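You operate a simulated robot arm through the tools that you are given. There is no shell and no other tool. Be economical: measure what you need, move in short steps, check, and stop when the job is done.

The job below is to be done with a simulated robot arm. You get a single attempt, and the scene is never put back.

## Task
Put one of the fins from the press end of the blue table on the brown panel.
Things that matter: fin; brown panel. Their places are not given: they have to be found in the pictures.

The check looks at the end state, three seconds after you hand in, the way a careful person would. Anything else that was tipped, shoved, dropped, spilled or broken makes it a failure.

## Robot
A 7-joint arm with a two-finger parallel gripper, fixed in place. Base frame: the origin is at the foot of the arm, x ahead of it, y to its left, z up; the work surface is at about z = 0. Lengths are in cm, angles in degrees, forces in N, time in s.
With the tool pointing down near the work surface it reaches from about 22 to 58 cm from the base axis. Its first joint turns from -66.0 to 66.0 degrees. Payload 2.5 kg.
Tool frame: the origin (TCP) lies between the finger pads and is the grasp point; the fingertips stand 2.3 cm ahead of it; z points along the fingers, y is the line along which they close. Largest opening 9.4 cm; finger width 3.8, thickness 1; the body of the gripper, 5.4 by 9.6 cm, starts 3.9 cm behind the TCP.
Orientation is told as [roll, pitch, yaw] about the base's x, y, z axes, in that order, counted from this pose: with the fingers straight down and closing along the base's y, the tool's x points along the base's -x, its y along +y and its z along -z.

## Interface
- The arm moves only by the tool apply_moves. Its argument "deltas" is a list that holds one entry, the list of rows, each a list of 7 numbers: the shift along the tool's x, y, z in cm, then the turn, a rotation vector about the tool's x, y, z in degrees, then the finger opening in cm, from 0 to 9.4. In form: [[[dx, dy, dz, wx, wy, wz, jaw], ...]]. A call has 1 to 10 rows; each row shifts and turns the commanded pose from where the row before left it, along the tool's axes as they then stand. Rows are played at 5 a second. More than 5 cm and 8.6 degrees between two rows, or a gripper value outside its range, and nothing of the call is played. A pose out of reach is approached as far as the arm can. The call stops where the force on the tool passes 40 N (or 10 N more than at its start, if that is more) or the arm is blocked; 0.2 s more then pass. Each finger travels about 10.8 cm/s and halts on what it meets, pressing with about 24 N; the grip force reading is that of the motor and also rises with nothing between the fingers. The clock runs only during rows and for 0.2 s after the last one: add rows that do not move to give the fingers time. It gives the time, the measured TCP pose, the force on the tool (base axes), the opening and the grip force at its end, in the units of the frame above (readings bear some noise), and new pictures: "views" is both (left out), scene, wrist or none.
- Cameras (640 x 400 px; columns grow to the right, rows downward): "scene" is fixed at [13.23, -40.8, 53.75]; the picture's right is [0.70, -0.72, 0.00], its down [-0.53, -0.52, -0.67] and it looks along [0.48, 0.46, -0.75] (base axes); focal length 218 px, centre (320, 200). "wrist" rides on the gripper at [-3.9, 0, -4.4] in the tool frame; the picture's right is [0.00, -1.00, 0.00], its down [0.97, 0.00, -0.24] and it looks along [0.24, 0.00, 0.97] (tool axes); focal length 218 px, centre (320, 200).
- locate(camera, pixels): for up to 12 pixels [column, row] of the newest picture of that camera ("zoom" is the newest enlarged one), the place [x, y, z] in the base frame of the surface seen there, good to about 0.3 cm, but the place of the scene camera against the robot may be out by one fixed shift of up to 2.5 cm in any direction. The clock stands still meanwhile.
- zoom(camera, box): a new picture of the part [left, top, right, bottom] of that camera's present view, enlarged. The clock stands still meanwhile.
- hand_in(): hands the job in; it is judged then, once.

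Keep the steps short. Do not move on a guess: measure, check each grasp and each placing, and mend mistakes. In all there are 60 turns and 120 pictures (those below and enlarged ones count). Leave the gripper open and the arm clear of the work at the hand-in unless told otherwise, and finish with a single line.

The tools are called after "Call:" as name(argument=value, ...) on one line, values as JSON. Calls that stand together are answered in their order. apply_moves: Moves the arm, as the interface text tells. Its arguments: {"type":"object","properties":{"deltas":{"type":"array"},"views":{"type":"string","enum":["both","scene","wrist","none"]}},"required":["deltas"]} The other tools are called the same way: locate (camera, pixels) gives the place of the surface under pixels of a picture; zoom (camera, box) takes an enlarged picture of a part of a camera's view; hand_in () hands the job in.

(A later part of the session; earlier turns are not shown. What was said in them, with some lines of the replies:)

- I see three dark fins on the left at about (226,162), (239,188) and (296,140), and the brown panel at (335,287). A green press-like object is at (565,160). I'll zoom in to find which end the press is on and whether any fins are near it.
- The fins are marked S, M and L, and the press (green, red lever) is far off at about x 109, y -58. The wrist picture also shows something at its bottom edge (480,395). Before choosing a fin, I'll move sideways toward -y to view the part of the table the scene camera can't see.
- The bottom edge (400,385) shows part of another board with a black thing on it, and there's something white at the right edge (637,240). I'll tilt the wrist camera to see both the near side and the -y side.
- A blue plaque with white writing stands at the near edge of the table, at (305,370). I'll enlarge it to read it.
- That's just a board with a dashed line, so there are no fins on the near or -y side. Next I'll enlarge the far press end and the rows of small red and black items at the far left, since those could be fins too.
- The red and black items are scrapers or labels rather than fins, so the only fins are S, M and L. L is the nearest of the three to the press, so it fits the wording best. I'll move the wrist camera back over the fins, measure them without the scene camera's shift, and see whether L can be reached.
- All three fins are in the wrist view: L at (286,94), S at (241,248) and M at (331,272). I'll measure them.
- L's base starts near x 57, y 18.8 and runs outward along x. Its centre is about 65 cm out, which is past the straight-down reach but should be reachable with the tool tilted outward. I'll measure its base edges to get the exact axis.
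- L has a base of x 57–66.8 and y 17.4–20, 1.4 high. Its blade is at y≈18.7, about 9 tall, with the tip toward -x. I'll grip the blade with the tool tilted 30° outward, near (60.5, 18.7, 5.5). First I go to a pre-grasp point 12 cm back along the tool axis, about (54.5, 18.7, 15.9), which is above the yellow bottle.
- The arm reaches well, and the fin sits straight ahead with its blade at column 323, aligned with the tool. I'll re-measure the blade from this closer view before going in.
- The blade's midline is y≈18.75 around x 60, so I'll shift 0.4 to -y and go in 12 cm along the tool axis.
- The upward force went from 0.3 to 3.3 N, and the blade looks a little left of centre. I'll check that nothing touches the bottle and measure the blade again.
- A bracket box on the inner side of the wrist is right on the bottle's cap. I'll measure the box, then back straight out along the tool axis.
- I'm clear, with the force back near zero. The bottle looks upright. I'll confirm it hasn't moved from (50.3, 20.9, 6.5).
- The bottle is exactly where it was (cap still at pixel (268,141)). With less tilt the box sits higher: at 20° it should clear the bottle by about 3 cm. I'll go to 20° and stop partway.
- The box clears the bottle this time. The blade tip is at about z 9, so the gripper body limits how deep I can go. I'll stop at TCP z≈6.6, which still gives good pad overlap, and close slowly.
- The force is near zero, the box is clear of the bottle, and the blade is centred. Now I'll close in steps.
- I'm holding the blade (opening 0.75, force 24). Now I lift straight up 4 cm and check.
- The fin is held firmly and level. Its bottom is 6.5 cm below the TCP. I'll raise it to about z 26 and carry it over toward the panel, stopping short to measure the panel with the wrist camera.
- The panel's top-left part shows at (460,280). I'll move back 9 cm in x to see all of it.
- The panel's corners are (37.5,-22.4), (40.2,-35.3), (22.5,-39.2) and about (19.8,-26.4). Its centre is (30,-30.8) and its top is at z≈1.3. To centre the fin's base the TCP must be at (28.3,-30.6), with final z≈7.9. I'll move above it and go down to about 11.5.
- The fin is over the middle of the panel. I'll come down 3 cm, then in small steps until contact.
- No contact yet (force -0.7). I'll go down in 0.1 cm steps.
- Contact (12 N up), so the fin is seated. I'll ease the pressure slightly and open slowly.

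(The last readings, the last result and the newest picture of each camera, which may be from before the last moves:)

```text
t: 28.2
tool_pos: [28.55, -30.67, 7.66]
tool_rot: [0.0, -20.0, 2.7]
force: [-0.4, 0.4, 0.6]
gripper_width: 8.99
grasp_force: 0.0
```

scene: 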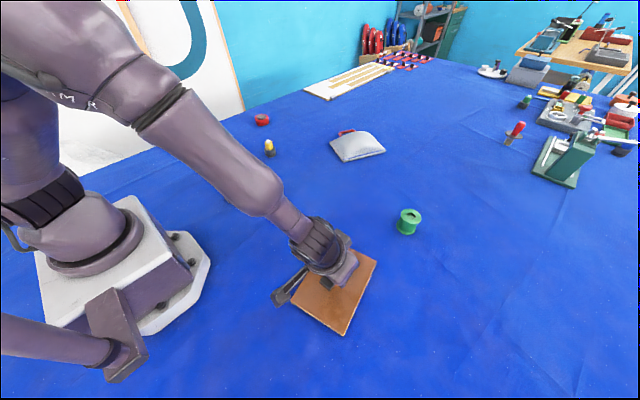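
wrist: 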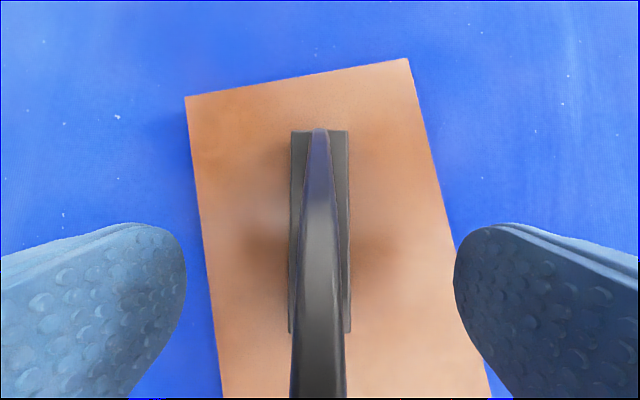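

The fin stands upright, centred on the panel, with the fingers open on both sides. I'll back out along the tool axis and rise well clear.

Call:
apply_moves(deltas=[[[0, 0, -1.5, 0, 0, 0, 9.2], [0, 0, -3, 0, 0, 0, 9.2], [0, 0, -4, 0, 0, 0, 9.2], [-1, 0, -4, 0, 0, 0, 9.2], [-1, 2, -4, 0, 0, 0, 9.2], [-1, 4.5, -1, 0, 0, 0, 9.2], [-1, 4.5, -1, 0, 0, 0, 9.2], [0, 4.5, 0, 0, 0, 0, 9.2], [0, 0, 0, 0, 0, 0, 9.2]]])

Call:
zoom(camera="scene", box=[256, 220, 416, 320])

```text
t: 30.2
tool_pos: [25.1, -15.37, 26.45]
tool_rot: [-0.1, -19.8, 2.7]
force: [0.0, -0.6, 0.7]
gripper_width: 9.18
grasp_force: 0.0
```

scene: 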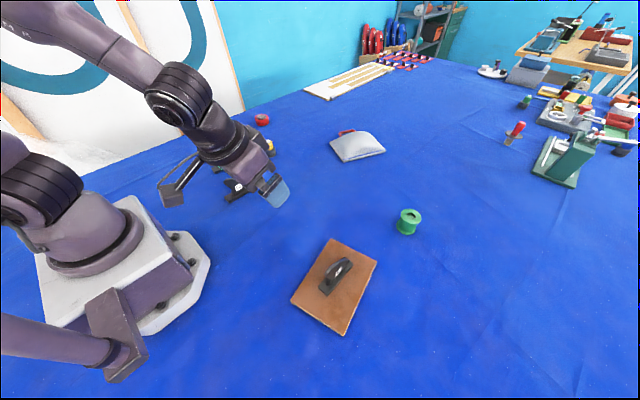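
wrist: 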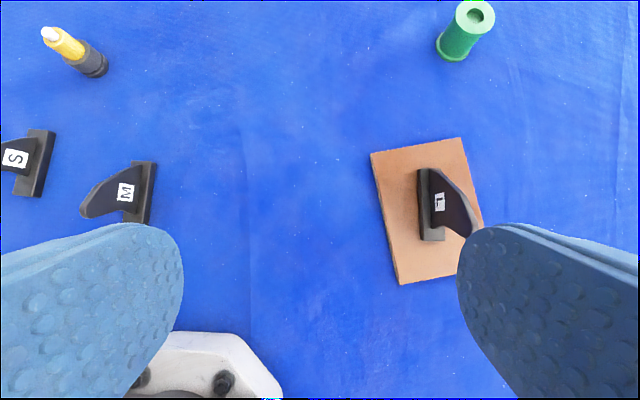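

```text
4.00 times, centred on (336, 270) of scene
```

zoom: 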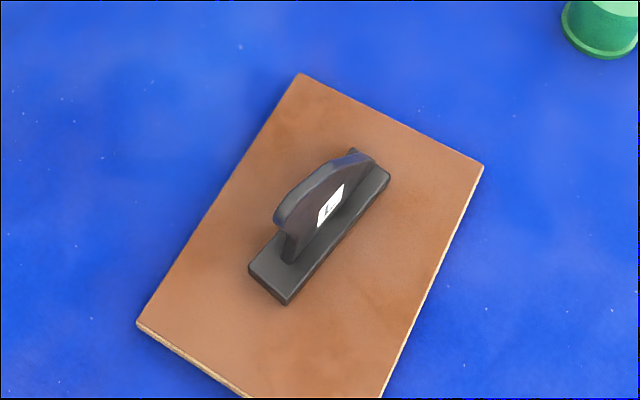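

The L fin is standing wholly on the panel, the other fins, bottle and spool haven't moved, and the gripper is open and clear. Handing in.

Call:
hand_in()

```text
The job is handed in.
```

The fin marked L, the one nearest the press, is standing upright in the middle of the brown panel; on the first approach the arm may have lightly touched the bottle or the fin, but nothing was tipped or moved.
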